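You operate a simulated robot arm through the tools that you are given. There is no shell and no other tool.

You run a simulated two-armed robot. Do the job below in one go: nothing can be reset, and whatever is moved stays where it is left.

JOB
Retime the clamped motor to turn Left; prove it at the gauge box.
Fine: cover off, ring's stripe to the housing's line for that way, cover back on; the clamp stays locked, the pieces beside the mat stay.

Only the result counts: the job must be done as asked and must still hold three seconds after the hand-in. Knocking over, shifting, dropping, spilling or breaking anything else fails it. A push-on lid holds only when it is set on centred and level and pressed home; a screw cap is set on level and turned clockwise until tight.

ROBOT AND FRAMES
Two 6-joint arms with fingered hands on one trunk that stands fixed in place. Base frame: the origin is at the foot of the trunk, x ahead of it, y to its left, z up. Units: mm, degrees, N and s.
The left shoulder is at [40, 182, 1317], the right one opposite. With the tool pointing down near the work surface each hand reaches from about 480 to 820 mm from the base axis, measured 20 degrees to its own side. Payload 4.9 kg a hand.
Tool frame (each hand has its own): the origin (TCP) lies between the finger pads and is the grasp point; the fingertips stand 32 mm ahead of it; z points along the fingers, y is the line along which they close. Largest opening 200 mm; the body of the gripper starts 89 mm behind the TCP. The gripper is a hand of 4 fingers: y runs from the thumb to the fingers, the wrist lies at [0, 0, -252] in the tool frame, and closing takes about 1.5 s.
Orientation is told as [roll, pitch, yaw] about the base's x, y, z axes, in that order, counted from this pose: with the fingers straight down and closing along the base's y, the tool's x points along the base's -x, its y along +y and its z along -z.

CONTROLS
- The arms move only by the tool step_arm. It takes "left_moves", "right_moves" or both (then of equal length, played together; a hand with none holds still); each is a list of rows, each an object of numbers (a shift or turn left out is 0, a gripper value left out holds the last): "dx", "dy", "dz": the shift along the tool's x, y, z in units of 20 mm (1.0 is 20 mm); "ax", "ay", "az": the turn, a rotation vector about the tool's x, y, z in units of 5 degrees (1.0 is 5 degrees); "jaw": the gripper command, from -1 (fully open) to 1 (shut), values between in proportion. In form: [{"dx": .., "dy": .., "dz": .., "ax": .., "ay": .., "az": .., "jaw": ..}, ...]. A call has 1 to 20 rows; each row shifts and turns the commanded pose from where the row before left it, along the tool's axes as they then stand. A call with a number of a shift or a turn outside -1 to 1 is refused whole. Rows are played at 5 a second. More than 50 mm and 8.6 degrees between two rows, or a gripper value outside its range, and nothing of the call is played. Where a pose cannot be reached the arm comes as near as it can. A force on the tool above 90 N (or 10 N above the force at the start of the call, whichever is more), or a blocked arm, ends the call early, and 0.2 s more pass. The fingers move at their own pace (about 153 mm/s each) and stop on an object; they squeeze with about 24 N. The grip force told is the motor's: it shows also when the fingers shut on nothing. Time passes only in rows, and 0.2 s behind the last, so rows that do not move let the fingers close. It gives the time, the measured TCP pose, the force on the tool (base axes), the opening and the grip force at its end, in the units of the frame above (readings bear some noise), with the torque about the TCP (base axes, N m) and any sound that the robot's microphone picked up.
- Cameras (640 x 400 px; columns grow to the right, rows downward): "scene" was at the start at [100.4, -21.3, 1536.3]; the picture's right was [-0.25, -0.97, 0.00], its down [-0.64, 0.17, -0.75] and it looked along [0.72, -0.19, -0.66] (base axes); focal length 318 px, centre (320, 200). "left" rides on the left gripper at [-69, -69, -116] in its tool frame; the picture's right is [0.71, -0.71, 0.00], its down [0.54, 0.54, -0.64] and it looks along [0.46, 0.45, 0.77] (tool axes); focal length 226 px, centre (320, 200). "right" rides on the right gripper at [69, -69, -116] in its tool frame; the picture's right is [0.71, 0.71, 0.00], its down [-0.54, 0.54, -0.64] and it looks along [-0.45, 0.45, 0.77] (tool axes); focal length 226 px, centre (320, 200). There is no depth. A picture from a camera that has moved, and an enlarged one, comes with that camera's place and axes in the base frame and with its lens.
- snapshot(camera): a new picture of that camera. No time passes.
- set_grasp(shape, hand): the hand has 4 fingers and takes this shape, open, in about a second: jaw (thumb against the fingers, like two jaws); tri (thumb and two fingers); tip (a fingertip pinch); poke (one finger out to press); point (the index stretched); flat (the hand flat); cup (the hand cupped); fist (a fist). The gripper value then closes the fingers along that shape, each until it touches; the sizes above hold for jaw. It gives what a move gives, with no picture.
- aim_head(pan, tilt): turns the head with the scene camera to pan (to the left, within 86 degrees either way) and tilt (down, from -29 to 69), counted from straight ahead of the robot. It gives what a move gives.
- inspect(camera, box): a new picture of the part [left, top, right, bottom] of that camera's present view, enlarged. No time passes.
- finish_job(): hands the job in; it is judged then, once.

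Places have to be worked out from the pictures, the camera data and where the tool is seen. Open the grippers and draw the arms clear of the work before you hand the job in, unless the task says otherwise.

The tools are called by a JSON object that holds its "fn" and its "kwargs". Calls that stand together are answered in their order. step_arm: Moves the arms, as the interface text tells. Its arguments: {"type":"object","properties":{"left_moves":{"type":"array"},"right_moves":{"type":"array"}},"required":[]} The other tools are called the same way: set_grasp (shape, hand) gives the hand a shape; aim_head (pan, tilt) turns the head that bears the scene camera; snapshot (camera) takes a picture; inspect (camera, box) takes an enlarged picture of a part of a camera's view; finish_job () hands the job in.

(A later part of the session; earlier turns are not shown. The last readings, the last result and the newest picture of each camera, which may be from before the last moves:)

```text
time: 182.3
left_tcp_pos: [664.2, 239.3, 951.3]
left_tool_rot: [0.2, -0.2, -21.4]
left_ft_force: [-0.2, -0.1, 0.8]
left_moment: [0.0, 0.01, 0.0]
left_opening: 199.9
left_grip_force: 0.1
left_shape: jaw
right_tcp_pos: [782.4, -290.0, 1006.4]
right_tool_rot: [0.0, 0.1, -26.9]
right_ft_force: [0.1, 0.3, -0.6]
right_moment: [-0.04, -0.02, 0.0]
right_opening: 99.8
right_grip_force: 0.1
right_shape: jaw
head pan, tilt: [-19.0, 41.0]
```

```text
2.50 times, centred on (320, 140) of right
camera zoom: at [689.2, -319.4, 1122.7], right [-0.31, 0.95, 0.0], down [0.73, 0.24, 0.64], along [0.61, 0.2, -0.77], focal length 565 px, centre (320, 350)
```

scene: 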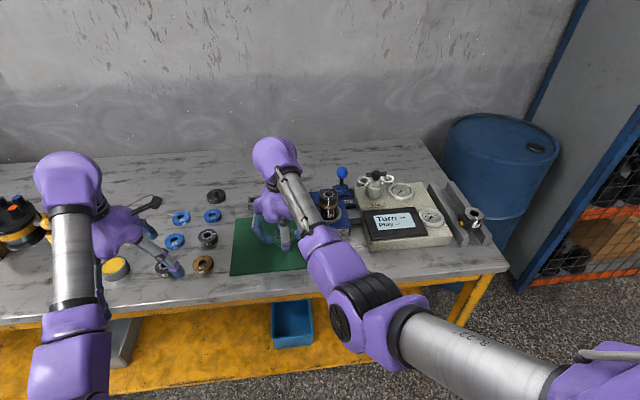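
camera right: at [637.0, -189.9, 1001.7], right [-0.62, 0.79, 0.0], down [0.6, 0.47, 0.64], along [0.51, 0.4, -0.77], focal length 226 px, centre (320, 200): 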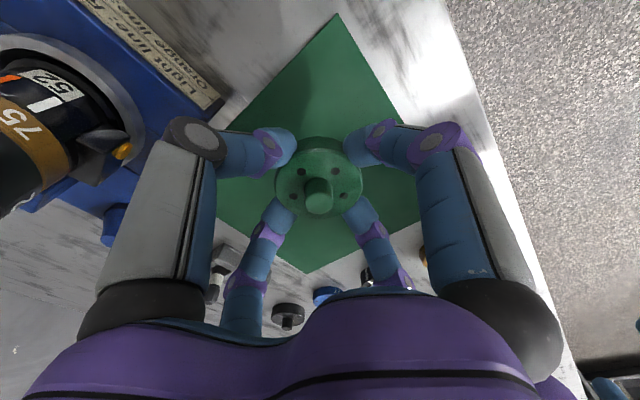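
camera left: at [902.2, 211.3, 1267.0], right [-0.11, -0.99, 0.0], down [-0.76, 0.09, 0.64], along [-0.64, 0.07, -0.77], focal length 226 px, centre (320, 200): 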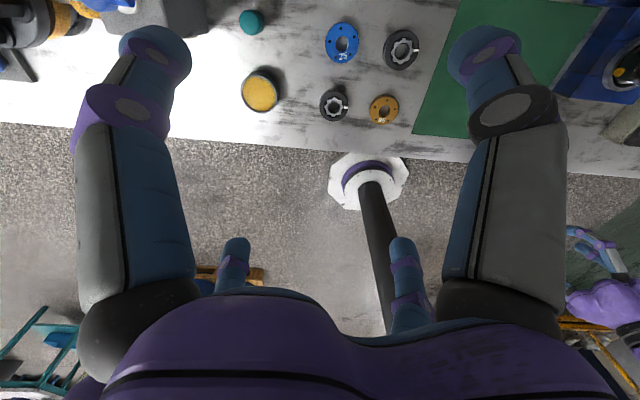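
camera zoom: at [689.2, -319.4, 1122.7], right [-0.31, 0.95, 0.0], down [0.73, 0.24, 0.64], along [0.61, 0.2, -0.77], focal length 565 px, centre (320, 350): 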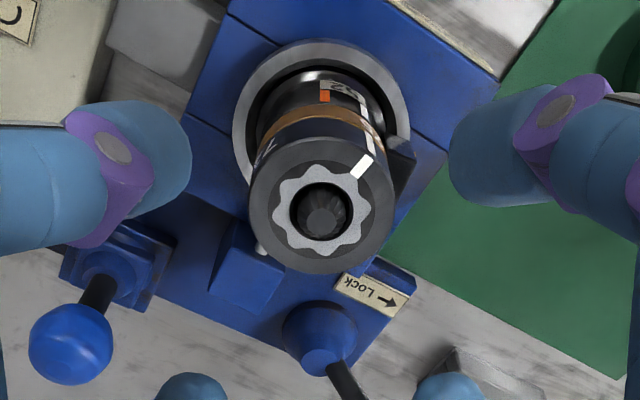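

The view is centred on the ring (star of ten lobes). I lower to put only the fingertips at ring height (TCP z ≈ 944) and close on the ring.

{"fn": "step_arm", "kwargs": {"right_moves": [{"dx": 0.09, "dy": -0.025, "dz": 0.8}, {"dz": 0.8}, {"dz": 0.8}, {"dz": 0.7}, {}]}}

{"fn": "inspect", "kwargs": {"camera": "scene", "box": [310, 165, 370, 225]}}

{"fn": "inspect", "kwargs": {"camera": "right", "box": [220, 60, 420, 220]}}

```text
time: 183.5
left_tcp_pos: [664.1, 240.1, 951.9]
left_tool_rot: [0.0, -0.1, -21.4]
left_ft_force: [-1.2, 0.7, -0.3]
left_moment: [0.01, 0.0, -0.03]
left_opening: 200.0
left_grip_force: 0.0
left_shape: jaw
right_tcp_pos: [780.9, -292.1, 943.3]
right_tool_rot: [0.1, 0.1, -26.8]
right_ft_force: [0.1, 0.0, -0.3]
right_moment: [-0.03, 0.0, 0.0]
right_opening: 99.7
right_grip_force: 0.1
right_shape: jaw
head pan, tilt: [-19.0, 41.0]
```

```text
6.67 times, centred on (340, 195) of scene
camera zoom: at [99.0, -27.8, 1537.2], right [-0.33, -0.95, 0.0], down [-0.62, 0.21, -0.75], along [0.71, -0.25, -0.66], focal length 2118 px, centre (187, 233)
```

zoom: 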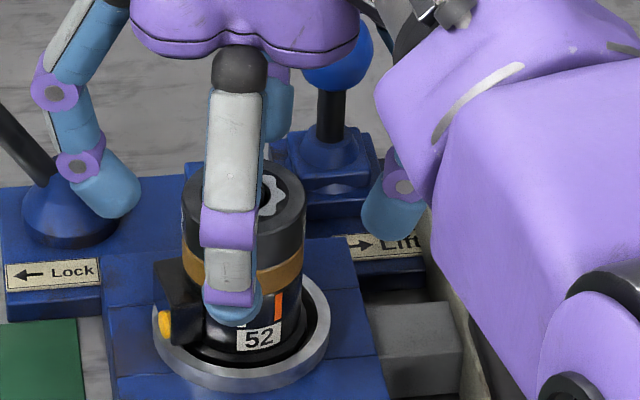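

```text
2.50 times, centred on (320, 140) of right
camera zoom: at [687.8, -321.9, 1059.9], right [-0.31, 0.95, 0.0], down [0.73, 0.24, 0.64], along [0.61, 0.2, -0.77], focal length 565 px, centre (320, 350)
```

zoom: 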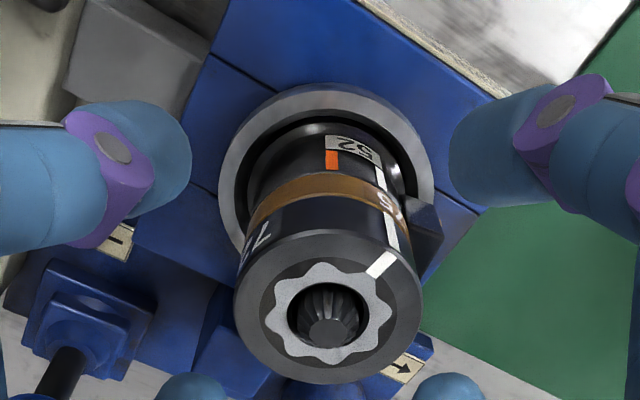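

The ring lies 2 mm off toward +y from the hand's centre; I correct that and close on the ring.

{"fn": "step_arm", "kwargs": {"right_moves": [{"dx": 0.08, "dy": 0.08, "jaw": 0.3}, {}, {"jaw": 0.5}, {}, {"jaw": 1.0}, {}, {}, {}, {}]}}

{"fn": "inspect", "kwargs": {"camera": "scene", "box": [310, 165, 370, 225]}}

{"fn": "inspect", "kwargs": {"camera": "right", "box": [220, 60, 420, 220]}}

```text
time: 185.5
left_tcp_pos: [665.1, 240.0, 951.9]
left_tool_rot: [0.0, -0.2, -21.4]
left_ft_force: [0.6, 0.4, -1.0]
left_moment: [0.02, -0.01, 0.01]
left_opening: 199.7
left_grip_force: 0.1
left_shape: jaw
right_tcp_pos: [779.1, -288.7, 943.4]
right_tool_rot: [-0.1, 0.0, -26.8]
right_ft_force: [0.0, -0.5, 0.3]
right_moment: [0.02, 0.0, -0.02]
right_opening: 47.8
right_grip_force: 24.1
right_shape: jaw
head pan, tilt: [-19.0, 41.0]
```

```text
6.67 times, centred on (340, 195) of scene
camera zoom: at [99.1, -27.8, 1537.1], right [-0.33, -0.95, 0.0], down [-0.62, 0.21, -0.75], along [0.71, -0.25, -0.66], focal length 2118 px, centre (187, 233)
```

zoom: 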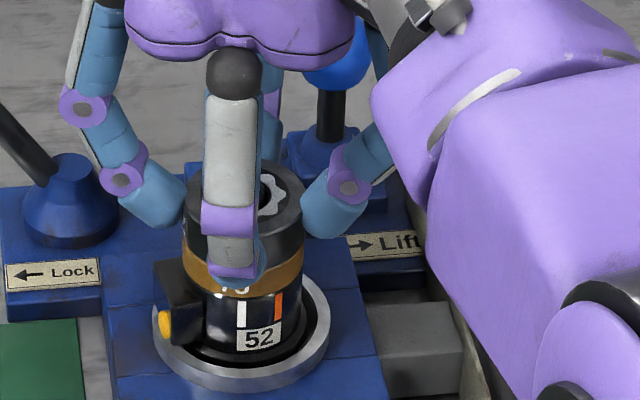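

```text
2.50 times, centred on (320, 140) of right
camera zoom: at [686.9, -319.4, 1060.0], right [-0.31, 0.95, 0.0], down [0.73, 0.24, 0.64], along [0.61, 0.2, -0.77], focal length 565 px, centre (320, 350)
```

zoom: 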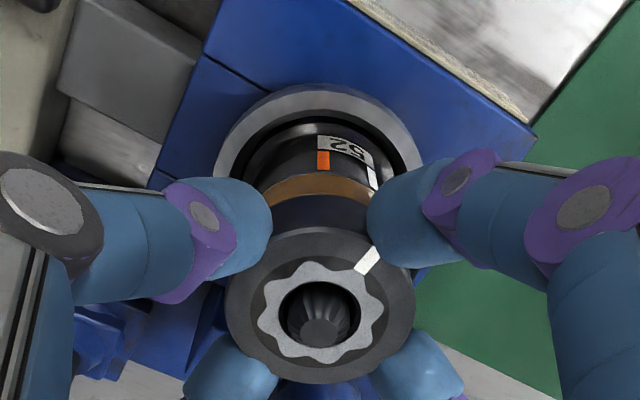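

Gripped at 48 mm. I turn a test 5° counter-clockwise and check torque and that only the ring moves.

{"fn": "step_arm", "kwargs": {"right_moves": [{"az": -0.5}, {"az": -0.5}, {}]}}

{"fn": "inspect", "kwargs": {"camera": "right", "box": [220, 60, 420, 220]}}

```text
time: 186.3
left_tcp_pos: [664.2, 239.6, 951.6]
left_tool_rot: [0.1, 0.0, -21.4]
left_ft_force: [-0.7, -0.4, 0.6]
left_moment: [-0.01, 0.02, -0.02]
left_opening: 200.0
left_grip_force: 0.1
left_shape: jaw
right_tcp_pos: [779.9, -289.6, 943.6]
right_tool_rot: [0.0, 0.0, -21.8]
right_ft_force: [0.2, 0.1, 0.4]
right_moment: [0.0, 0.0, 0.01]
right_opening: 48.1
right_grip_force: 24.3
right_shape: jaw
head pan, tilt: [-19.0, 41.0]
```

```text
2.50 times, centred on (320, 140) of right
camera zoom: at [689.7, -326.7, 1060.0], right [-0.39, 0.92, 0.0], down [0.7, 0.3, 0.64], along [0.59, 0.25, -0.77], focal length 565 px, centre (320, 350)
```

zoom: 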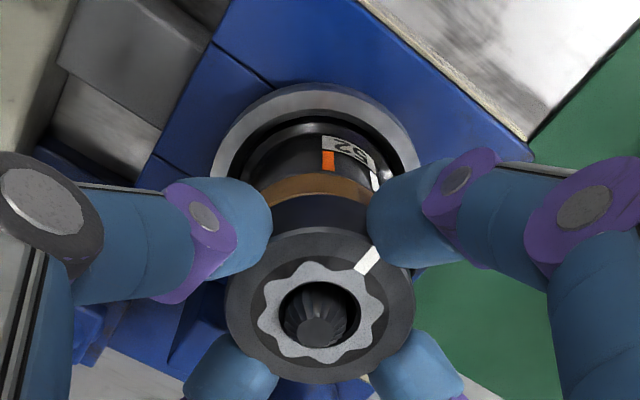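

The ring turns with the hand (almost no torque). I continue another 30° and look.

{"fn": "step_arm", "kwargs": {"right_moves": [{"az": -0.75}, {"az": -0.75}, {"az": -0.75}, {"az": -0.75}, {"az": -0.75}, {"az": -0.75}, {"az": -0.75}, {"az": -0.75}, {}]}}

{"fn": "inspect", "kwargs": {"camera": "right", "box": [220, 60, 420, 220]}}

{"fn": "inspect", "kwargs": {"camera": "scene", "box": [310, 165, 370, 225]}}

```text
time: 188.3
left_tcp_pos: [662.9, 239.2, 950.7]
left_tool_rot: [0.1, -0.2, -21.4]
left_ft_force: [0.2, 0.4, 0.3]
left_moment: [0.02, 0.01, -0.01]
left_opening: 200.1
left_grip_force: 0.1
left_shape: jaw
right_tcp_pos: [781.0, -288.0, 942.7]
right_tool_rot: [0.0, 0.0, 8.3]
right_ft_force: [-0.3, 0.3, 0.1]
right_moment: [0.0, -0.01, -0.02]
right_opening: 48.1
right_grip_force: 24.0
right_shape: jaw
head pan, tilt: [-19.0, 41.0]
```

```text
2.50 times, centred on (320, 140) of right
camera zoom: at [721.2, -366.2, 1060.1], right [-0.8, 0.6, 0.0], down [0.46, 0.61, 0.64], along [0.38, 0.52, -0.77], focal length 565 px, centre (320, 350)
```

zoom: 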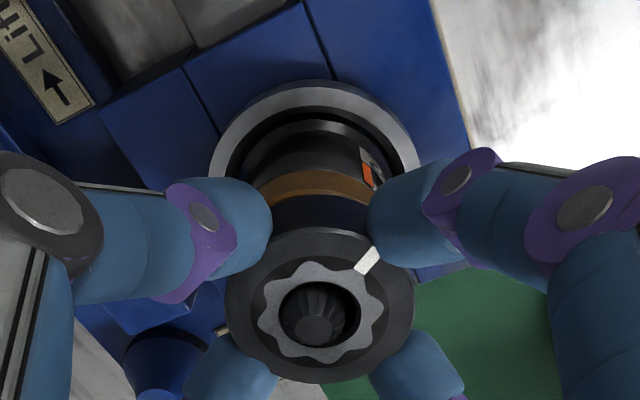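

```text
6.67 times, centred on (340, 195) of scene
camera zoom: at [99.1, -27.8, 1537.2], right [-0.33, -0.95, 0.0], down [-0.62, 0.21, -0.75], along [0.71, -0.25, -0.66], focal length 2118 px, centre (187, 233)
```

zoom: 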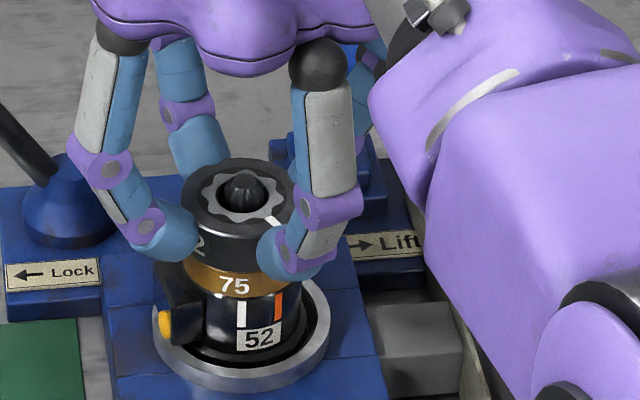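

The brass plate 75 stayed put and the stripe is near the orange line. I add 3° and then open the fingers and lift to check the alignment.

{"fn": "step_arm", "kwargs": {"right_moves": [{"az": -0.6}, {}, {"jaw": 0.3}, {"jaw": 0.0}, {}, {}]}}

{"fn": "step_arm", "kwargs": {"right_moves": [{"dz": -0.5}, {"dz": -1}, {"dz": -1}, {"dz": -1}, {"dz": -1}]}}

{"fn": "inspect", "kwargs": {"camera": "scene", "box": [320, 180, 356, 225]}}

{"fn": "inspect", "kwargs": {"camera": "right", "box": [250, 60, 390, 180]}}

```text
time: 189.7
left_tcp_pos: [663.6, 239.8, 952.5]
left_tool_rot: [0.1, -0.2, -21.4]
left_ft_force: [0.2, 0.1, -0.7]
left_moment: [0.0, 0.0, 0.0]
left_opening: 199.9
left_grip_force: 0.1
left_shape: jaw
right_tcp_pos: [780.1, -288.2, 943.0]
right_tool_rot: [0.0, 0.0, 11.3]
right_ft_force: [-0.4, 0.5, -0.2]
right_moment: [0.01, -0.01, 0.01]
right_opening: 99.5
right_grip_force: 0.0
right_shape: jaw
head pan, tilt: [-19.0, 41.0]
```

```text
time: 190.9
left_tcp_pos: [662.9, 239.0, 951.0]
left_tool_rot: [0.1, -0.3, -21.4]
left_ft_force: [-0.1, -0.6, 0.1]
left_moment: [0.02, 0.0, 0.04]
left_opening: 200.2
left_grip_force: 0.1
left_shape: jaw
right_tcp_pos: [779.0, -287.9, 1033.5]
right_tool_rot: [0.0, 0.0, 11.3]
right_ft_force: [-0.2, -0.3, -0.7]
right_moment: [0.03, -0.03, 0.01]
right_opening: 99.4
right_grip_force: 0.1
right_shape: jaw
head pan, tilt: [-19.0, 41.0]
```

```text
8.89 times, centred on (338, 202) of scene
camera zoom: at [98.8, -27.7, 1537.2], right [-0.33, -0.95, 0.0], down [-0.62, 0.21, -0.75], along [0.71, -0.25, -0.66], focal length 2824 px, centre (160, 178)
```

zoom: 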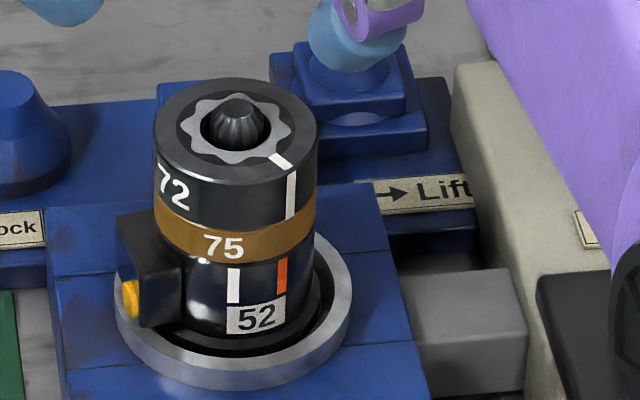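

```text
3.33 times, centred on (320, 120) of right
camera zoom: at [724.2, -368.5, 1150.7], right [-0.83, 0.56, 0.0], down [0.43, 0.64, 0.64], along [0.36, 0.53, -0.77], focal length 754 px, centre (320, 467)
```

zoom: 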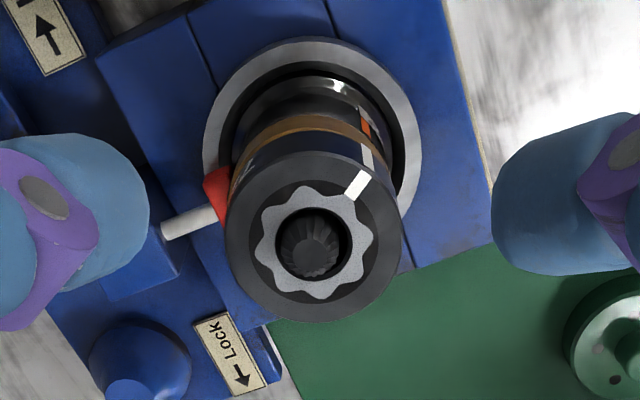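

The alignment looks slightly past the orange line. I zoom in tightly to measure it.

{"fn": "inspect", "kwargs": {"camera": "scene", "box": [340, 192, 360, 218]}}

{"fn": "inspect", "kwargs": {"camera": "right", "box": [310, 70, 350, 125]}}

```text
15.38 times, centred on (350, 205) of scene
camera zoom: at [98.8, -27.7, 1537.2], right [-0.33, -0.95, 0.0], down [-0.62, 0.21, -0.75], along [0.71, -0.25, -0.66], focal length 4887 px, centre (-142, 123)
```

zoom: 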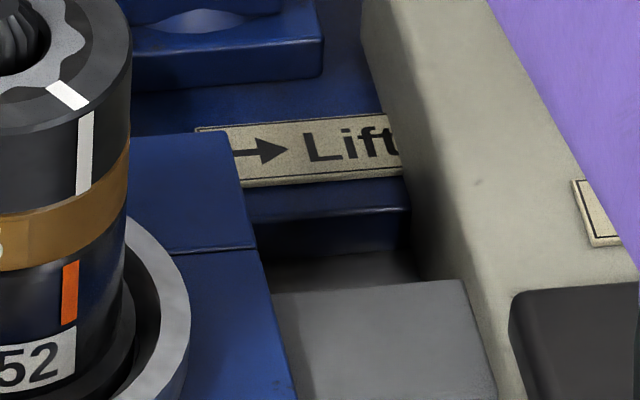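

```text
7.27 times, centred on (330, 98) of right
camera zoom: at [724.2, -368.5, 1150.7], right [-0.83, 0.56, 0.0], down [0.43, 0.64, 0.64], along [0.36, 0.53, -0.77], focal length 1644 px, centre (247, 946)
```

zoom: 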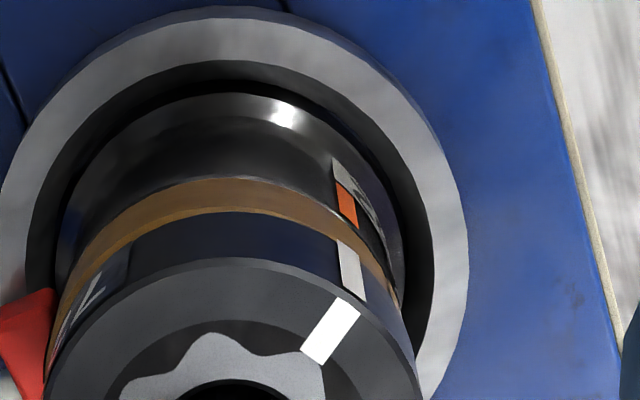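

Both views show the stripe ≈4.3° past the orange line. I regrip the ring and turn it back clockwise by 4.3°.

{"fn": "step_arm", "kwargs": {"right_moves": [{"dz": 0.9}, {"dz": 0.9}, {"dz": 0.9}, {"dz": 0.9}, {"dz": 0.9}, {"jaw": 0.3}, {}, {"jaw": 1.0}, {}, {}, {}, {}]}}

{"fn": "step_arm", "kwargs": {"right_moves": [{"az": 0.43}, {"az": 0.43}, {}, {}]}}

{"fn": "step_arm", "kwargs": {"right_moves": [{"jaw": 0.3}, {"jaw": 0.0}, {}, {}, {"dz": -0.5}, {"dz": -1}, {"dz": -1}, {"dz": -1}, {"dz": -1}]}}

{"fn": "inspect", "kwargs": {"camera": "scene", "box": [328, 190, 352, 218]}}

{"fn": "inspect", "kwargs": {"camera": "right", "box": [310, 70, 350, 125]}}

```text
time: 193.5
left_tcp_pos: [663.5, 238.7, 951.8]
left_tool_rot: [0.2, -0.1, -21.5]
left_ft_force: [-0.1, 0.2, -1.3]
left_moment: [-0.03, -0.05, -0.03]
left_opening: 199.9
left_grip_force: 0.2
left_shape: jaw
right_tcp_pos: [781.3, -289.0, 943.9]
right_tool_rot: [0.0, 0.1, 11.3]
right_ft_force: [-0.3, -0.9, -0.5]
right_moment: [0.01, -0.02, -0.01]
right_opening: 46.5
right_grip_force: 24.2
right_shape: jaw
head pan, tilt: [-19.0, 41.0]
```

```text
time: 194.5
left_tcp_pos: [663.5, 240.7, 950.9]
left_tool_rot: [0.2, -0.2, -21.4]
left_ft_force: [0.3, -0.8, 0.0]
left_moment: [0.0, 0.02, 0.03]
left_opening: 199.7
left_grip_force: 0.1
left_shape: jaw
right_tcp_pos: [780.2, -288.9, 943.3]
right_tool_rot: [0.0, 0.0, 6.8]
right_ft_force: [0.3, 0.3, -0.2]
right_moment: [0.03, 0.01, -0.02]
right_opening: 46.8
right_grip_force: 24.0
right_shape: jaw
head pan, tilt: [-19.0, 41.0]
```

```text
time: 196.5
left_tcp_pos: [663.5, 240.5, 952.1]
left_tool_rot: [0.1, -0.1, -21.5]
left_ft_force: [-0.5, 0.5, -0.8]
left_moment: [-0.04, 0.01, -0.04]
left_opening: 199.9
left_grip_force: 0.1
left_shape: jaw
right_tcp_pos: [778.9, -286.8, 1034.2]
right_tool_rot: [-0.1, 0.0, 6.9]
right_ft_force: [-0.4, -0.5, -0.2]
right_moment: [-0.03, 0.01, 0.0]
right_opening: 99.8
right_grip_force: 0.1
right_shape: jaw
head pan, tilt: [-19.0, 41.0]
```

```text
14.29 times, centred on (340, 204) of scene
camera zoom: at [98.8, -27.7, 1537.2], right [-0.33, -0.95, 0.0], down [-0.62, 0.21, -0.75], along [0.71, -0.25, -0.66], focal length 4538 px, centre (34, 143)
```

zoom: 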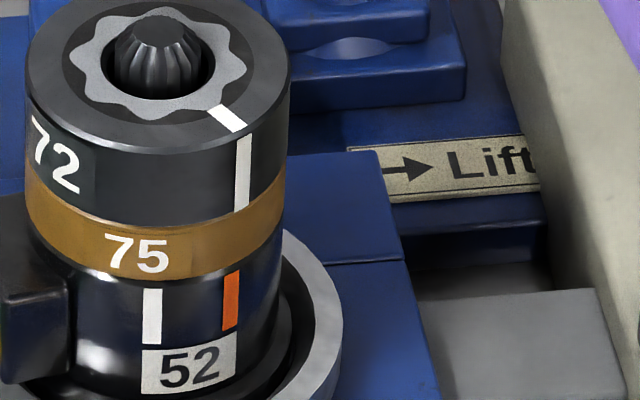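

```text
7.27 times, centred on (330, 98) of right
camera zoom: at [718.8, -363.3, 1150.9], right [-0.79, 0.62, 0.0], down [0.47, 0.6, 0.64], along [0.4, 0.51, -0.77], focal length 1644 px, centre (247, 946)
```

zoom: 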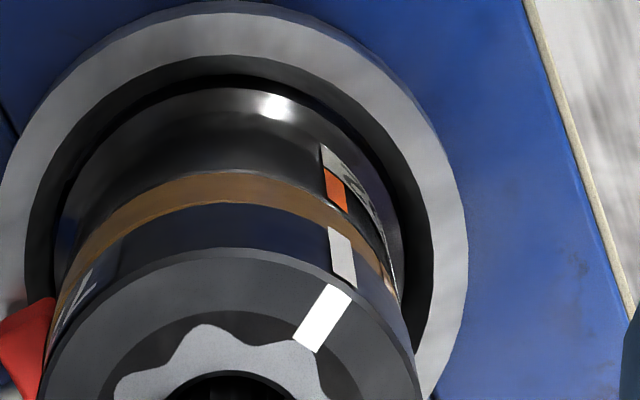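

The stripe moved only ≈1° back: closing the fingers probably nudged the ring. I regrip and look at the state before turning.

{"fn": "step_arm", "kwargs": {"right_moves": [{"dz": 0.9}, {"dz": 0.9}, {"dz": 0.9}, {"dz": 0.9}, {"dz": 0.9}, {}]}}

{"fn": "inspect", "kwargs": {"camera": "right", "box": [270, 80, 390, 200]}}

{"fn": "step_arm", "kwargs": {"right_moves": [{"jaw": 0.3}, {}, {"jaw": 1.0}, {}, {}, {}, {}]}}

{"fn": "inspect", "kwargs": {"camera": "right", "box": [270, 80, 390, 200]}}

{"fn": "inspect", "kwargs": {"camera": "scene", "box": [328, 190, 352, 218]}}

```text
time: 197.9
left_tcp_pos: [663.3, 240.6, 951.6]
left_tool_rot: [0.1, -0.1, -21.5]
left_ft_force: [-1.1, -0.7, -0.3]
left_moment: [0.03, -0.01, 0.02]
left_opening: 199.8
left_grip_force: 0.1
left_shape: jaw
right_tcp_pos: [781.5, -287.5, 944.5]
right_tool_rot: [0.0, 0.0, 6.9]
right_ft_force: [-0.2, -0.3, 0.2]
right_moment: [-0.01, 0.0, 0.01]
right_opening: 99.7
right_grip_force: 0.0
right_shape: jaw
head pan, tilt: [-19.0, 41.0]
```

```text
3.33 times, centred on (330, 140) of right
camera zoom: at [721.1, -362.6, 1060.6], right [-0.79, 0.62, 0.0], down [0.47, 0.6, 0.64], along [0.4, 0.51, -0.77], focal length 754 px, centre (287, 400)
```

zoom: 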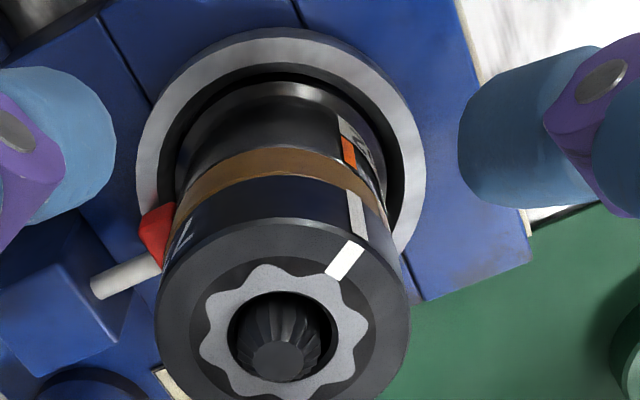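

```text
time: 199.5
left_tcp_pos: [663.5, 241.3, 950.6]
left_tool_rot: [0.1, -0.1, -21.4]
left_ft_force: [0.9, -0.1, 0.4]
left_moment: [-0.02, 0.02, 0.0]
left_opening: 200.0
left_grip_force: 0.1
left_shape: jaw
right_tcp_pos: [782.1, -286.5, 944.0]
right_tool_rot: [0.0, 0.0, 6.9]
right_ft_force: [0.2, 0.0, -0.6]
right_moment: [0.02, 0.03, 0.02]
right_opening: 48.5
right_grip_force: 24.4
right_shape: jaw
head pan, tilt: [-19.0, 41.0]
```

```text
3.33 times, centred on (330, 140) of right
camera zoom: at [721.1, -362.5, 1060.5], right [-0.79, 0.62, 0.0], down [0.47, 0.6, 0.64], along [0.4, 0.51, -0.77], focal length 754 px, centre (287, 400)
```

zoom: 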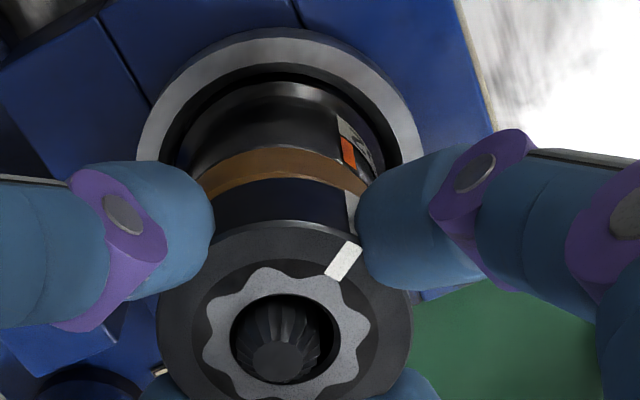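

```text
14.29 times, centred on (340, 204) of scene
camera zoom: at [99.1, -27.8, 1537.1], right [-0.33, -0.95, 0.0], down [-0.62, 0.21, -0.75], along [0.71, -0.25, -0.66], focal length 4538 px, centre (34, 143)
```

zoom: 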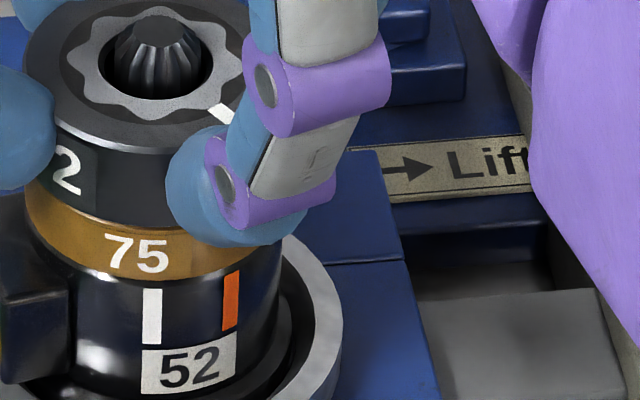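

Closing didn't turn the ring this time. I turn clockwise 3.6° and check in the gripped state.

{"fn": "step_arm", "kwargs": {"right_moves": [{"az": 0.36}, {"az": 0.36}, {}, {}]}}

{"fn": "inspect", "kwargs": {"camera": "right", "box": [270, 80, 390, 200]}}

{"fn": "inspect", "kwargs": {"camera": "scene", "box": [328, 190, 352, 218]}}

```text
time: 200.5
left_tcp_pos: [663.3, 239.3, 951.4]
left_tool_rot: [0.1, -0.1, -21.4]
left_ft_force: [-0.1, -1.1, 1.0]
left_moment: [-0.04, -0.01, -0.05]
left_opening: 199.6
left_grip_force: 0.0
left_shape: jaw
right_tcp_pos: [779.9, -288.3, 943.5]
right_tool_rot: [0.1, 0.0, 3.3]
right_ft_force: [0.0, -0.4, 0.7]
right_moment: [0.02, -0.01, -0.02]
right_opening: 48.5
right_grip_force: 24.2
right_shape: jaw
head pan, tilt: [-19.0, 41.0]
```

```text
3.33 times, centred on (330, 140) of right
camera zoom: at [715.5, -359.0, 1060.6], right [-0.75, 0.67, 0.0], down [0.51, 0.57, 0.64], along [0.43, 0.48, -0.77], focal length 754 px, centre (287, 400)
```

zoom: 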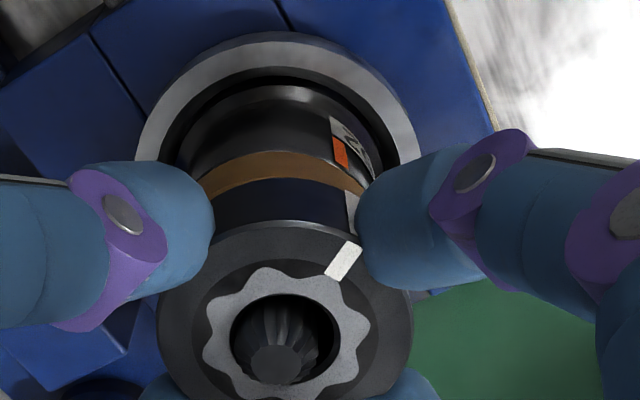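

```text
14.29 times, centred on (340, 204) of scene
camera zoom: at [99.1, -27.8, 1537.1], right [-0.33, -0.95, 0.0], down [-0.62, 0.21, -0.75], along [0.71, -0.25, -0.66], focal length 4538 px, centre (34, 143)
```

zoom: 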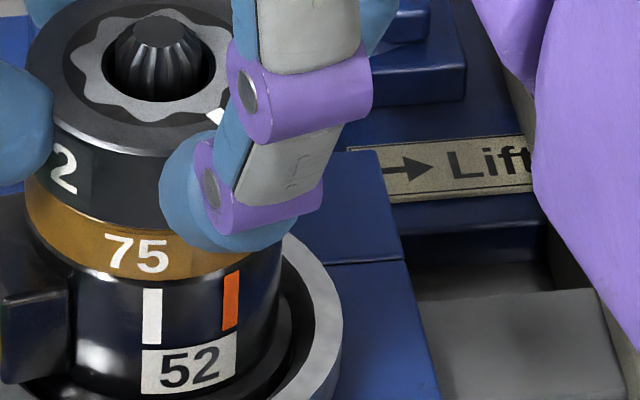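

The ring followed the hand. I open the fingers gently, lift and re-check.

{"fn": "step_arm", "kwargs": {"right_moves": [{"jaw": 0.45}, {"jaw": 0.4}, {"jaw": 0.3}, {"jaw": 0.2}, {"jaw": 0.0}, {}, {}]}}

{"fn": "inspect", "kwargs": {"camera": "right", "box": [270, 80, 390, 200]}}

{"fn": "step_arm", "kwargs": {"right_moves": [{"dz": -0.5}, {"dz": -1}, {"dz": -1}, {"dz": -1}, {"dz": -1}]}}

{"fn": "inspect", "kwargs": {"camera": "scene", "box": [328, 190, 352, 218]}}

{"fn": "inspect", "kwargs": {"camera": "right", "box": [310, 70, 350, 125]}}

```text
time: 202.1
left_tcp_pos: [663.9, 240.0, 951.8]
left_tool_rot: [0.1, -0.3, -21.3]
left_ft_force: [-0.5, -0.8, -0.3]
left_moment: [0.0, -0.03, -0.01]
left_opening: 200.0
left_grip_force: 0.1
left_shape: jaw
right_tcp_pos: [781.4, -287.5, 944.1]
right_tool_rot: [0.0, -0.1, 3.3]
right_ft_force: [-0.8, -0.1, -0.8]
right_moment: [0.04, 0.01, 0.02]
right_opening: 99.3
right_grip_force: 0.0
right_shape: jaw
head pan, tilt: [-19.0, 41.0]
```

```text
3.33 times, centred on (330, 140) of right
camera zoom: at [715.4, -359.0, 1060.7], right [-0.75, 0.67, 0.0], down [0.51, 0.57, 0.64], along [0.43, 0.48, -0.77], focal length 754 px, centre (287, 400)
```

zoom: 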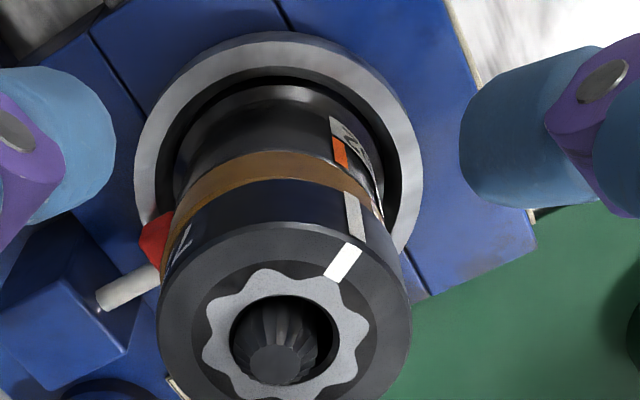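

```text
time: 203.3
left_tcp_pos: [663.5, 239.8, 951.5]
left_tool_rot: [0.0, -0.3, -21.4]
left_ft_force: [-0.1, 0.1, 0.6]
left_moment: [0.0, 0.02, -0.04]
left_opening: 199.7
left_grip_force: 0.2
left_shape: jaw
right_tcp_pos: [779.5, -288.4, 1035.5]
right_tool_rot: [0.0, 0.1, 3.3]
right_ft_force: [0.1, 0.1, -0.2]
right_moment: [0.01, 0.02, 0.02]
right_opening: 99.5
right_grip_force: 0.1
right_shape: jaw
head pan, tilt: [-19.0, 41.0]
```

```text
14.29 times, centred on (340, 204) of scene
camera zoom: at [98.9, -27.7, 1537.2], right [-0.33, -0.95, 0.0], down [-0.62, 0.21, -0.75], along [0.71, -0.25, -0.66], focal length 4538 px, centre (34, 143)
```

zoom: 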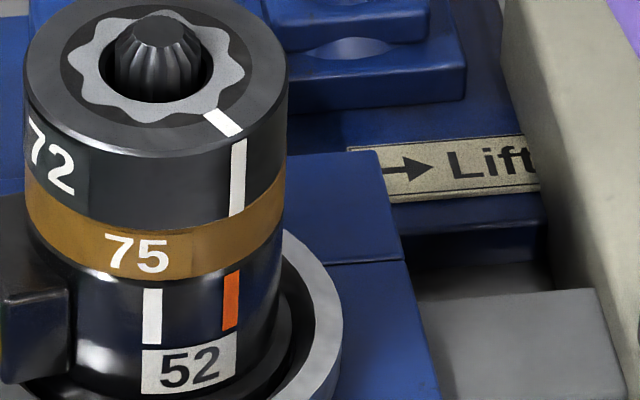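

```text
7.27 times, centred on (330, 98) of right
camera zoom: at [713.7, -360.5, 1151.9], right [-0.75, 0.67, 0.0], down [0.51, 0.57, 0.64], along [0.43, 0.48, -0.77], focal length 1644 px, centre (247, 946)
```

zoom: 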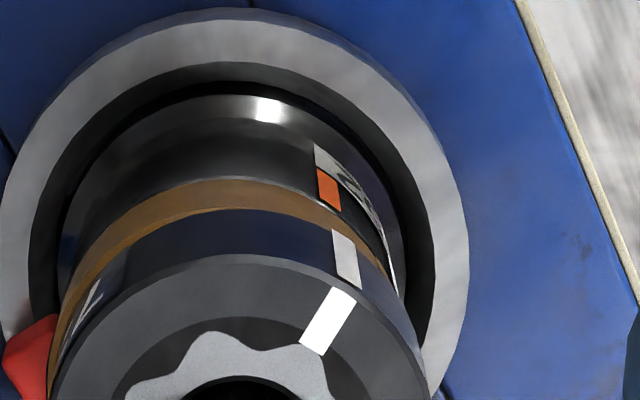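

Scene view: the stripe's line runs into the orange line within about half a degree. Now I go back for the cover on the mat, restoring the same hand yaw as when I took it off.

{"fn": "step_arm", "kwargs": {"right_moves": [{"az": 1}, {"az": 1.0}, {"dx": 0.547, "dy": 0.908, "dz": 0.1}, {"dx": 0.547, "dy": 0.908, "dz": 0.2}, {"dx": 0.547, "dy": 0.908, "dz": 0.3}, {"dx": 0.547, "dy": 0.908, "dz": 0.3}, {"dx": 0.547, "dy": 0.908, "dz": 0.3}, {"dx": 0.547, "dy": 0.908, "dz": 0.3}, {"dx": 0.547, "dy": 0.908, "dz": 0.4}, {"dx": 0.547, "dy": 0.908, "dz": 0.4}, {"dx": 0.547, "dy": 0.908, "dz": 0.4}, {"dz": 0.5}, {}]}}

{"fn": "inspect", "kwargs": {"camera": "right", "box": [220, 60, 420, 220]}}

```text
time: 206.1
left_tcp_pos: [662.5, 239.7, 952.0]
left_tool_rot: [0.1, -0.1, -21.4]
left_ft_force: [-0.1, 0.2, -0.9]
left_moment: [0.0, 0.05, -0.01]
left_opening: 199.9
left_grip_force: 0.1
left_shape: jaw
right_tcp_pos: [698.9, -114.1, 967.9]
right_tool_rot: [0.0, 0.0, -6.7]
right_ft_force: [-0.9, -0.5, -0.1]
right_moment: [0.0, 0.0, 0.04]
right_opening: 99.9
right_grip_force: 0.1
right_shape: jaw
head pan, tilt: [-19.0, 41.0]
```

```text
2.50 times, centred on (320, 140) of right
camera zoom: at [623.1, -173.2, 1084.6], right [-0.62, 0.78, 0.0], down [0.6, 0.47, 0.64], along [0.5, 0.4, -0.77], focal length 565 px, centre (320, 350)
```

zoom: 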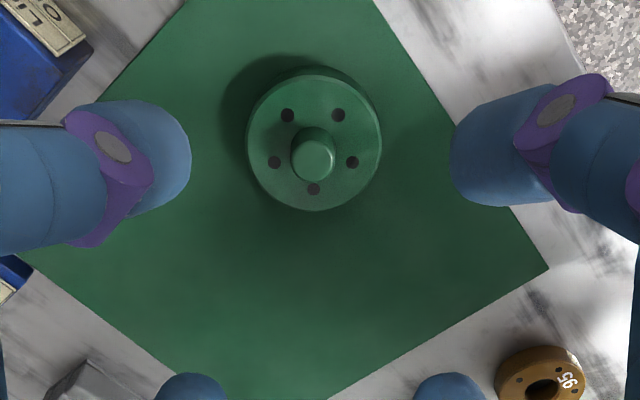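

The cover's centre is at about [700, −116.6], 3 mm off in the view; I correct and lower to grasp height (z ≈ 841).

{"fn": "step_arm", "kwargs": {"right_moves": [{"dx": -0.11, "dy": -0.11, "dz": 0.8}, {"dz": 1}, {"dz": 1}, {"dz": 1}, {"dz": 1}, {"dz": 0.8}, {"dz": 0.5}, {}]}}

{"fn": "inspect", "kwargs": {"camera": "right", "box": [200, 60, 440, 240]}}

```text
time: 207.9
left_tcp_pos: [663.7, 239.6, 951.5]
left_tool_rot: [0.1, -0.2, -21.4]
left_ft_force: [0.3, 0.0, 0.4]
left_moment: [0.0, 0.01, -0.01]
left_opening: 199.9
left_grip_force: 0.1
left_shape: jaw
right_tcp_pos: [704.0, -115.2, 848.1]
right_tool_rot: [0.0, 0.1, -6.6]
right_ft_force: [-0.6, -0.3, -0.2]
right_moment: [0.02, -0.02, -0.01]
right_opening: 99.6
right_grip_force: 0.1
right_shape: jaw
head pan, tilt: [-19.0, 41.0]
```

```text
2.22 times, centred on (320, 150) of right
camera zoom: at [626.7, -175.2, 964.2], right [-0.62, 0.78, 0.0], down [0.6, 0.47, 0.64], along [0.5, 0.4, -0.77], focal length 502 px, centre (320, 311)
```

zoom: 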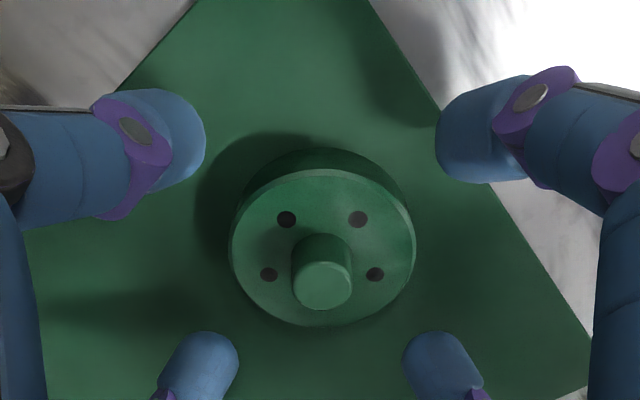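

Centred. I lower the last 7 mm and close on the cover rim.

{"fn": "step_arm", "kwargs": {"right_moves": [{"dz": 0.2}, {"dz": 0.15}, {}, {"jaw": 0.3}, {}, {"jaw": 1.0}, {}, {}, {}, {}]}}

{"fn": "inspect", "kwargs": {"camera": "right", "box": [200, 60, 440, 240]}}

```text
time: 210.1
left_tcp_pos: [664.2, 238.8, 952.1]
left_tool_rot: [0.1, -0.2, -21.3]
left_ft_force: [-0.7, 0.4, -0.1]
left_moment: [-0.01, 0.01, -0.01]
left_opening: 199.9
left_grip_force: 0.0
left_shape: jaw
right_tcp_pos: [703.5, -116.7, 840.3]
right_tool_rot: [0.0, 0.0, -6.7]
right_ft_force: [0.1, 0.7, 0.4]
right_moment: [-0.01, 0.0, 0.02]
right_opening: 57.4
right_grip_force: 24.1
right_shape: jaw
head pan, tilt: [-19.0, 41.0]
```

```text
2.22 times, centred on (320, 150) of right
camera zoom: at [626.5, -175.8, 957.3], right [-0.62, 0.78, 0.0], down [0.6, 0.47, 0.64], along [0.5, 0.4, -0.77], focal length 502 px, centre (320, 311)
```

zoom: 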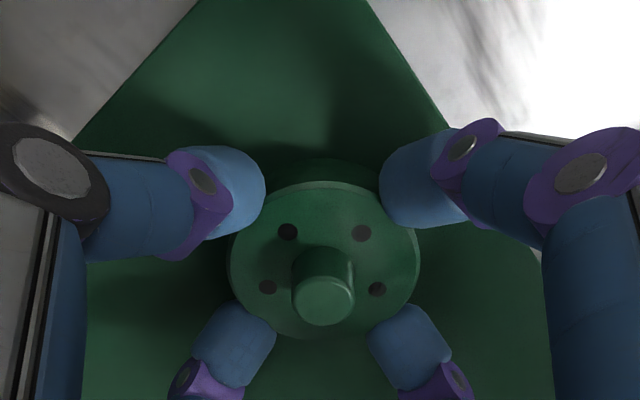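

Gripped. I lift the cover and carry it back over the motor.

{"fn": "step_arm", "kwargs": {"right_moves": [{"dz": -0.3}, {"dz": -1}, {"dz": -1}, {"dz": -1}, {"dz": -1}, {"dz": -1}, {"dz": -1}, {"dz": -1}, {"dz": -1}, {}]}}

{"fn": "step_arm", "kwargs": {"right_moves": [{"dx": -0.55, "dy": -0.9, "dz": -0.05}, {"dx": -0.55, "dy": -0.9, "dz": -0.05}, {"dx": -0.55, "dy": -0.9, "dz": -0.05}, {"dx": -0.55, "dy": -0.9, "dz": -0.05}, {"dx": -0.55, "dy": -0.9, "dz": -0.05}, {"dx": -0.55, "dy": -0.9, "dz": -0.05}, {"dx": -0.55, "dy": -0.9, "dz": -0.05}, {"dx": -0.55, "dy": -0.9, "dz": -0.05}, {"dx": -0.45, "dy": -0.9, "dz": -0.05}, {}]}}

{"fn": "inspect", "kwargs": {"camera": "scene", "box": [310, 140, 370, 220]}}

{"fn": "inspect", "kwargs": {"camera": "right", "box": [200, 60, 440, 240]}}

```text
time: 212.3
left_tcp_pos: [663.7, 240.3, 952.1]
left_tool_rot: [0.2, -0.1, -21.4]
left_ft_force: [-1.3, 0.4, -0.7]
left_moment: [0.0, 0.0, 0.02]
left_opening: 199.8
left_grip_force: 0.1
left_shape: jaw
right_tcp_pos: [705.1, -115.9, 1006.7]
right_tool_rot: [0.1, -0.1, -6.6]
right_ft_force: [-0.7, 0.6, -3.2]
right_moment: [-0.03, 0.0, -0.01]
right_opening: 57.6
right_grip_force: 24.0
right_shape: jaw
head pan, tilt: [-19.0, 41.0]
```

```text
time: 214.5
left_tcp_pos: [662.4, 239.3, 952.1]
left_tool_rot: [0.1, -0.1, -21.4]
left_ft_force: [-0.1, 0.3, -0.3]
left_moment: [0.01, 0.02, -0.02]
left_opening: 199.8
left_grip_force: 0.1
left_shape: jaw
right_tcp_pos: [782.3, -290.3, 1015.0]
right_tool_rot: [-0.1, 0.1, -6.7]
right_ft_force: [0.0, -0.4, -2.3]
right_moment: [0.01, -0.02, 0.01]
right_opening: 57.6
right_grip_force: 24.3
right_shape: jaw
head pan, tilt: [-19.0, 41.0]
```

```text
5.00 times, centred on (340, 180) of scene
camera zoom: at [99.1, -28.0, 1537.1], right [-0.33, -0.95, 0.0], down [-0.62, 0.21, -0.75], along [0.71, -0.25, -0.66], focal length 1588 px, centre (220, 300)
```

zoom: 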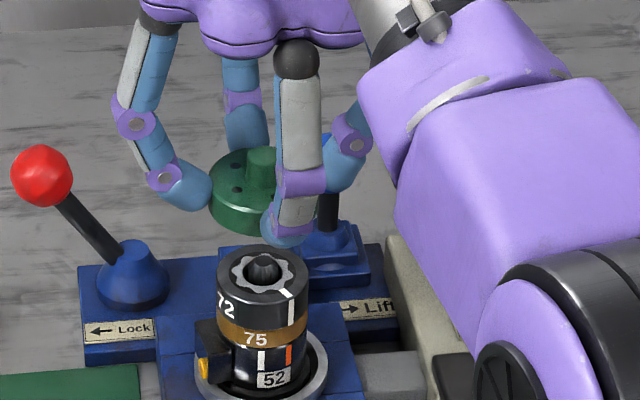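

```text
2.22 times, centred on (320, 150) of right
camera zoom: at [705.0, -349.1, 1132.4], right [-0.62, 0.78, 0.0], down [0.6, 0.47, 0.64], along [0.5, 0.4, -0.77], focal length 502 px, centre (320, 311)
```

zoom: 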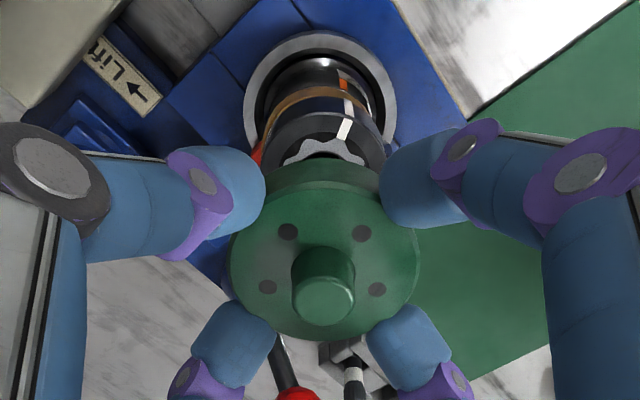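

By triangulation the held cover's knob is at [780.9, −287.8], within ~1 mm of the motor axis. I correct 1 mm and lower to just above the ring.

{"fn": "step_arm", "kwargs": {"right_moves": [{"dx": -0.02, "dy": -0.05, "dz": 0.6}, {"dz": 0.6}, {"dz": 0.5}, {"dz": 0.3}, {}, {}]}}

{"fn": "inspect", "kwargs": {"camera": "scene", "box": [315, 160, 360, 215]}}

{"fn": "inspect", "kwargs": {"camera": "right", "box": [240, 80, 400, 220]}}

```text
time: 215.9
left_tcp_pos: [663.6, 239.8, 952.2]
left_tool_rot: [0.1, -0.1, -21.4]
left_ft_force: [-0.2, 0.1, 0.3]
left_moment: [-0.02, 0.0, 0.0]
left_opening: 199.8
left_grip_force: 0.1
left_shape: jaw
right_tcp_pos: [782.9, -290.6, 974.6]
right_tool_rot: [0.0, 0.0, -6.7]
right_ft_force: [0.4, -1.0, -3.5]
right_moment: [0.03, -0.03, 0.02]
right_opening: 57.5
right_grip_force: 23.7
right_shape: jaw
head pan, tilt: [-19.0, 41.0]
```

```text
7.27 times, centred on (338, 188) of scene
camera zoom: at [99.1, -27.8, 1537.2], right [-0.33, -0.95, 0.0], down [-0.62, 0.21, -0.75], along [0.71, -0.25, -0.66], focal length 2310 px, centre (193, 291)
```

zoom: 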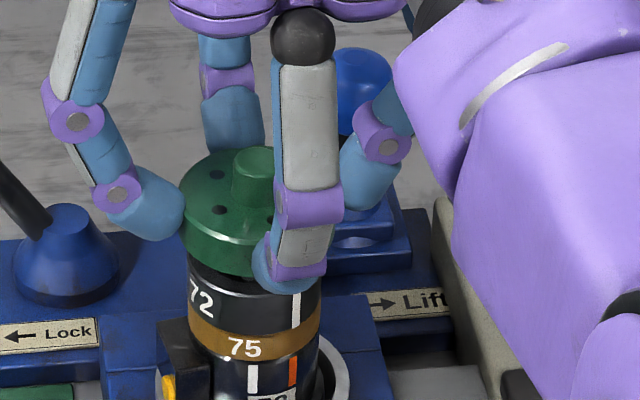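

```text
2.86 times, centred on (320, 150) of right
camera zoom: at [705.4, -350.1, 1092.3], right [-0.62, 0.78, 0.0], down [0.6, 0.47, 0.64], along [0.5, 0.4, -0.77], focal length 646 px, centre (320, 343)
```

zoom: 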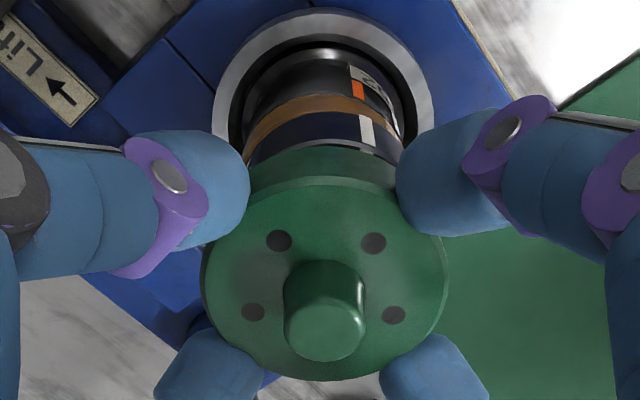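

The cover looks concentric with the ring. I lower in 2 mm steps, watching the force.

{"fn": "step_arm", "kwargs": {"right_moves": [{"dz": 0.1}, {"dz": 0.1}, {"dz": 0.1}, {"dz": 0.1}, {}]}}

{"fn": "step_arm", "kwargs": {"right_moves": [{"dz": 0.1}, {"dz": 0.1}, {"dz": 0.1}, {}]}}

{"fn": "inspect", "kwargs": {"camera": "scene", "box": [315, 160, 360, 215]}}

```text
time: 217.1
left_tcp_pos: [662.9, 240.7, 951.7]
left_tool_rot: [0.1, -0.2, -21.4]
left_ft_force: [-0.1, -0.3, 0.4]
left_moment: [-0.01, 0.01, -0.01]
left_opening: 200.0
left_grip_force: 0.1
left_shape: jaw
right_tcp_pos: [781.5, -291.2, 968.0]
right_tool_rot: [0.1, 0.0, -6.8]
right_ft_force: [0.5, 0.1, -3.3]
right_moment: [0.03, 0.04, -0.03]
right_opening: 57.4
right_grip_force: 24.2
right_shape: jaw
head pan, tilt: [-19.0, 41.0]
```

```text
time: 218.1
left_tcp_pos: [662.4, 240.2, 952.2]
left_tool_rot: [0.1, -0.1, -21.5]
left_ft_force: [0.0, 0.7, 0.2]
left_moment: [0.03, -0.04, 0.01]
left_opening: 199.8
left_grip_force: 0.1
left_shape: jaw
right_tcp_pos: [782.1, -292.0, 961.5]
right_tool_rot: [0.1, -0.1, -6.8]
right_ft_force: [0.6, 1.0, 0.9]
right_moment: [0.16, 0.04, 0.03]
right_opening: 57.5
right_grip_force: 23.8
right_shape: jaw
head pan, tilt: [-19.0, 41.0]
```

```text
7.27 times, centred on (338, 188) of scene
camera zoom: at [98.9, -27.7, 1537.2], right [-0.33, -0.95, 0.0], down [-0.62, 0.21, -0.75], along [0.71, -0.25, -0.66], focal length 2310 px, centre (193, 291)
```

zoom: 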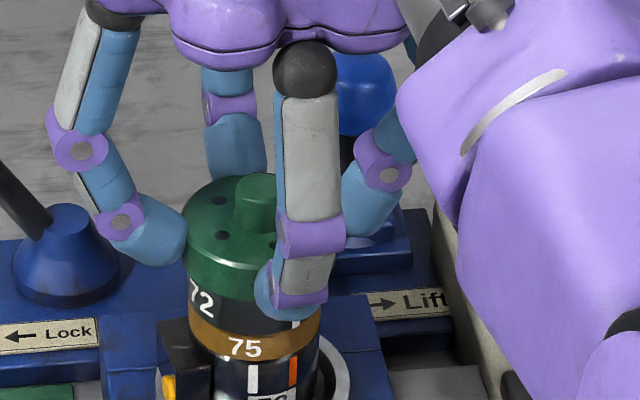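

A light touch (≈4 N). I continue down in 1–2 mm steps, guarding the force.

{"fn": "step_arm", "kwargs": {"right_moves": [{"dz": 0.08}, {"dz": 0.08}, {}]}}

{"fn": "inspect", "kwargs": {"camera": "scene", "box": [315, 160, 360, 215]}}

{"fn": "inspect", "kwargs": {"camera": "right", "box": [240, 80, 400, 220]}}

```text
time: 218.9
left_tcp_pos: [663.2, 239.6, 951.1]
left_tool_rot: [0.1, -0.1, -21.4]
left_ft_force: [-0.3, 0.6, 0.4]
left_moment: [-0.04, -0.03, 0.0]
left_opening: 199.9
left_grip_force: 0.1
left_shape: jaw
right_tcp_pos: [781.7, -291.4, 959.3]
right_tool_rot: [0.0, 0.0, -6.7]
right_ft_force: [-0.1, 0.5, -2.9]
right_moment: [-0.02, 0.02, -0.01]
right_opening: 57.6
right_grip_force: 24.0
right_shape: jaw
head pan, tilt: [-19.0, 41.0]
```

```text
7.27 times, centred on (338, 188) of scene
camera zoom: at [99.0, -27.8, 1537.2], right [-0.33, -0.95, 0.0], down [-0.62, 0.21, -0.75], along [0.71, -0.25, -0.66], focal length 2310 px, centre (193, 291)
```

zoom: 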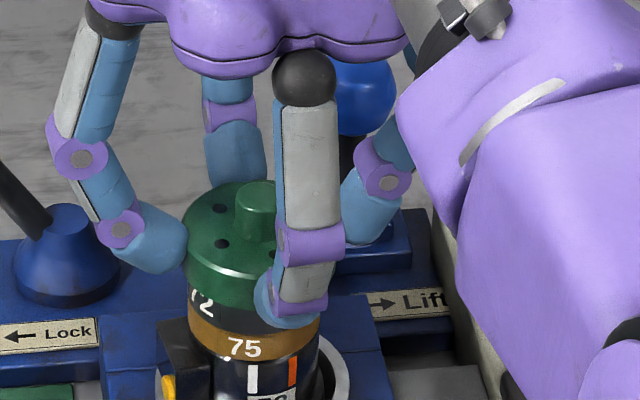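

```text
2.86 times, centred on (320, 150) of right
camera zoom: at [704.3, -350.9, 1075.0], right [-0.62, 0.78, 0.0], down [0.6, 0.47, 0.64], along [0.5, 0.4, -0.77], focal length 646 px, centre (320, 343)
```

zoom: 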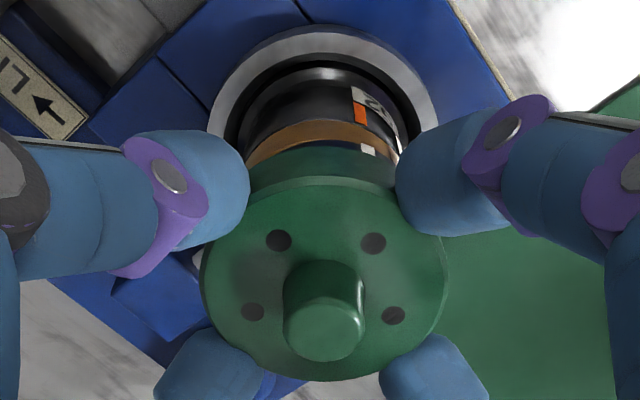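

The cover is slipping over the ring freely (force back to −3 N). I go on down to the seat.

{"fn": "step_arm", "kwargs": {"right_moves": [{"dz": 0.08}, {"dz": 0.08}, {"dz": 0.08}, {}]}}

{"fn": "inspect", "kwargs": {"camera": "scene", "box": [315, 160, 360, 215]}}

```text
time: 219.9
left_tcp_pos: [664.3, 240.5, 952.5]
left_tool_rot: [0.2, -0.1, -21.4]
left_ft_force: [-0.3, 0.8, -0.9]
left_moment: [-0.03, 0.02, 0.02]
left_opening: 199.9
left_grip_force: 0.0
left_shape: jaw
right_tcp_pos: [781.6, -290.8, 954.2]
right_tool_rot: [0.0, -0.1, -6.7]
right_ft_force: [-0.5, 0.8, 8.5]
right_moment: [0.32, -0.01, -0.02]
right_opening: 58.0
right_grip_force: 24.2
right_shape: jaw
head pan, tilt: [-19.0, 41.0]
```

```text
7.27 times, centred on (338, 188) of scene
camera zoom: at [98.5, -27.6, 1537.2], right [-0.33, -0.95, 0.0], down [-0.62, 0.21, -0.75], along [0.71, -0.25, -0.66], focal length 2310 px, centre (193, 291)
```

zoom: 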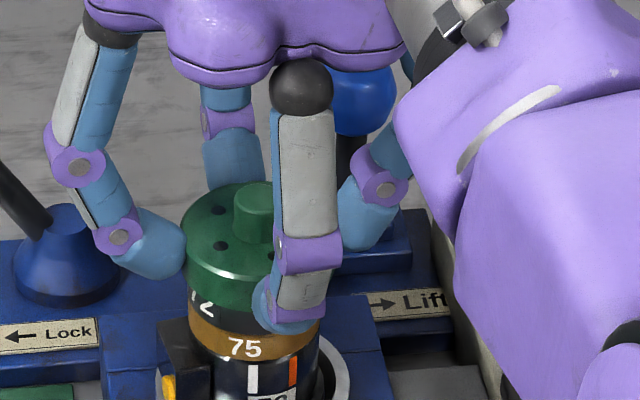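

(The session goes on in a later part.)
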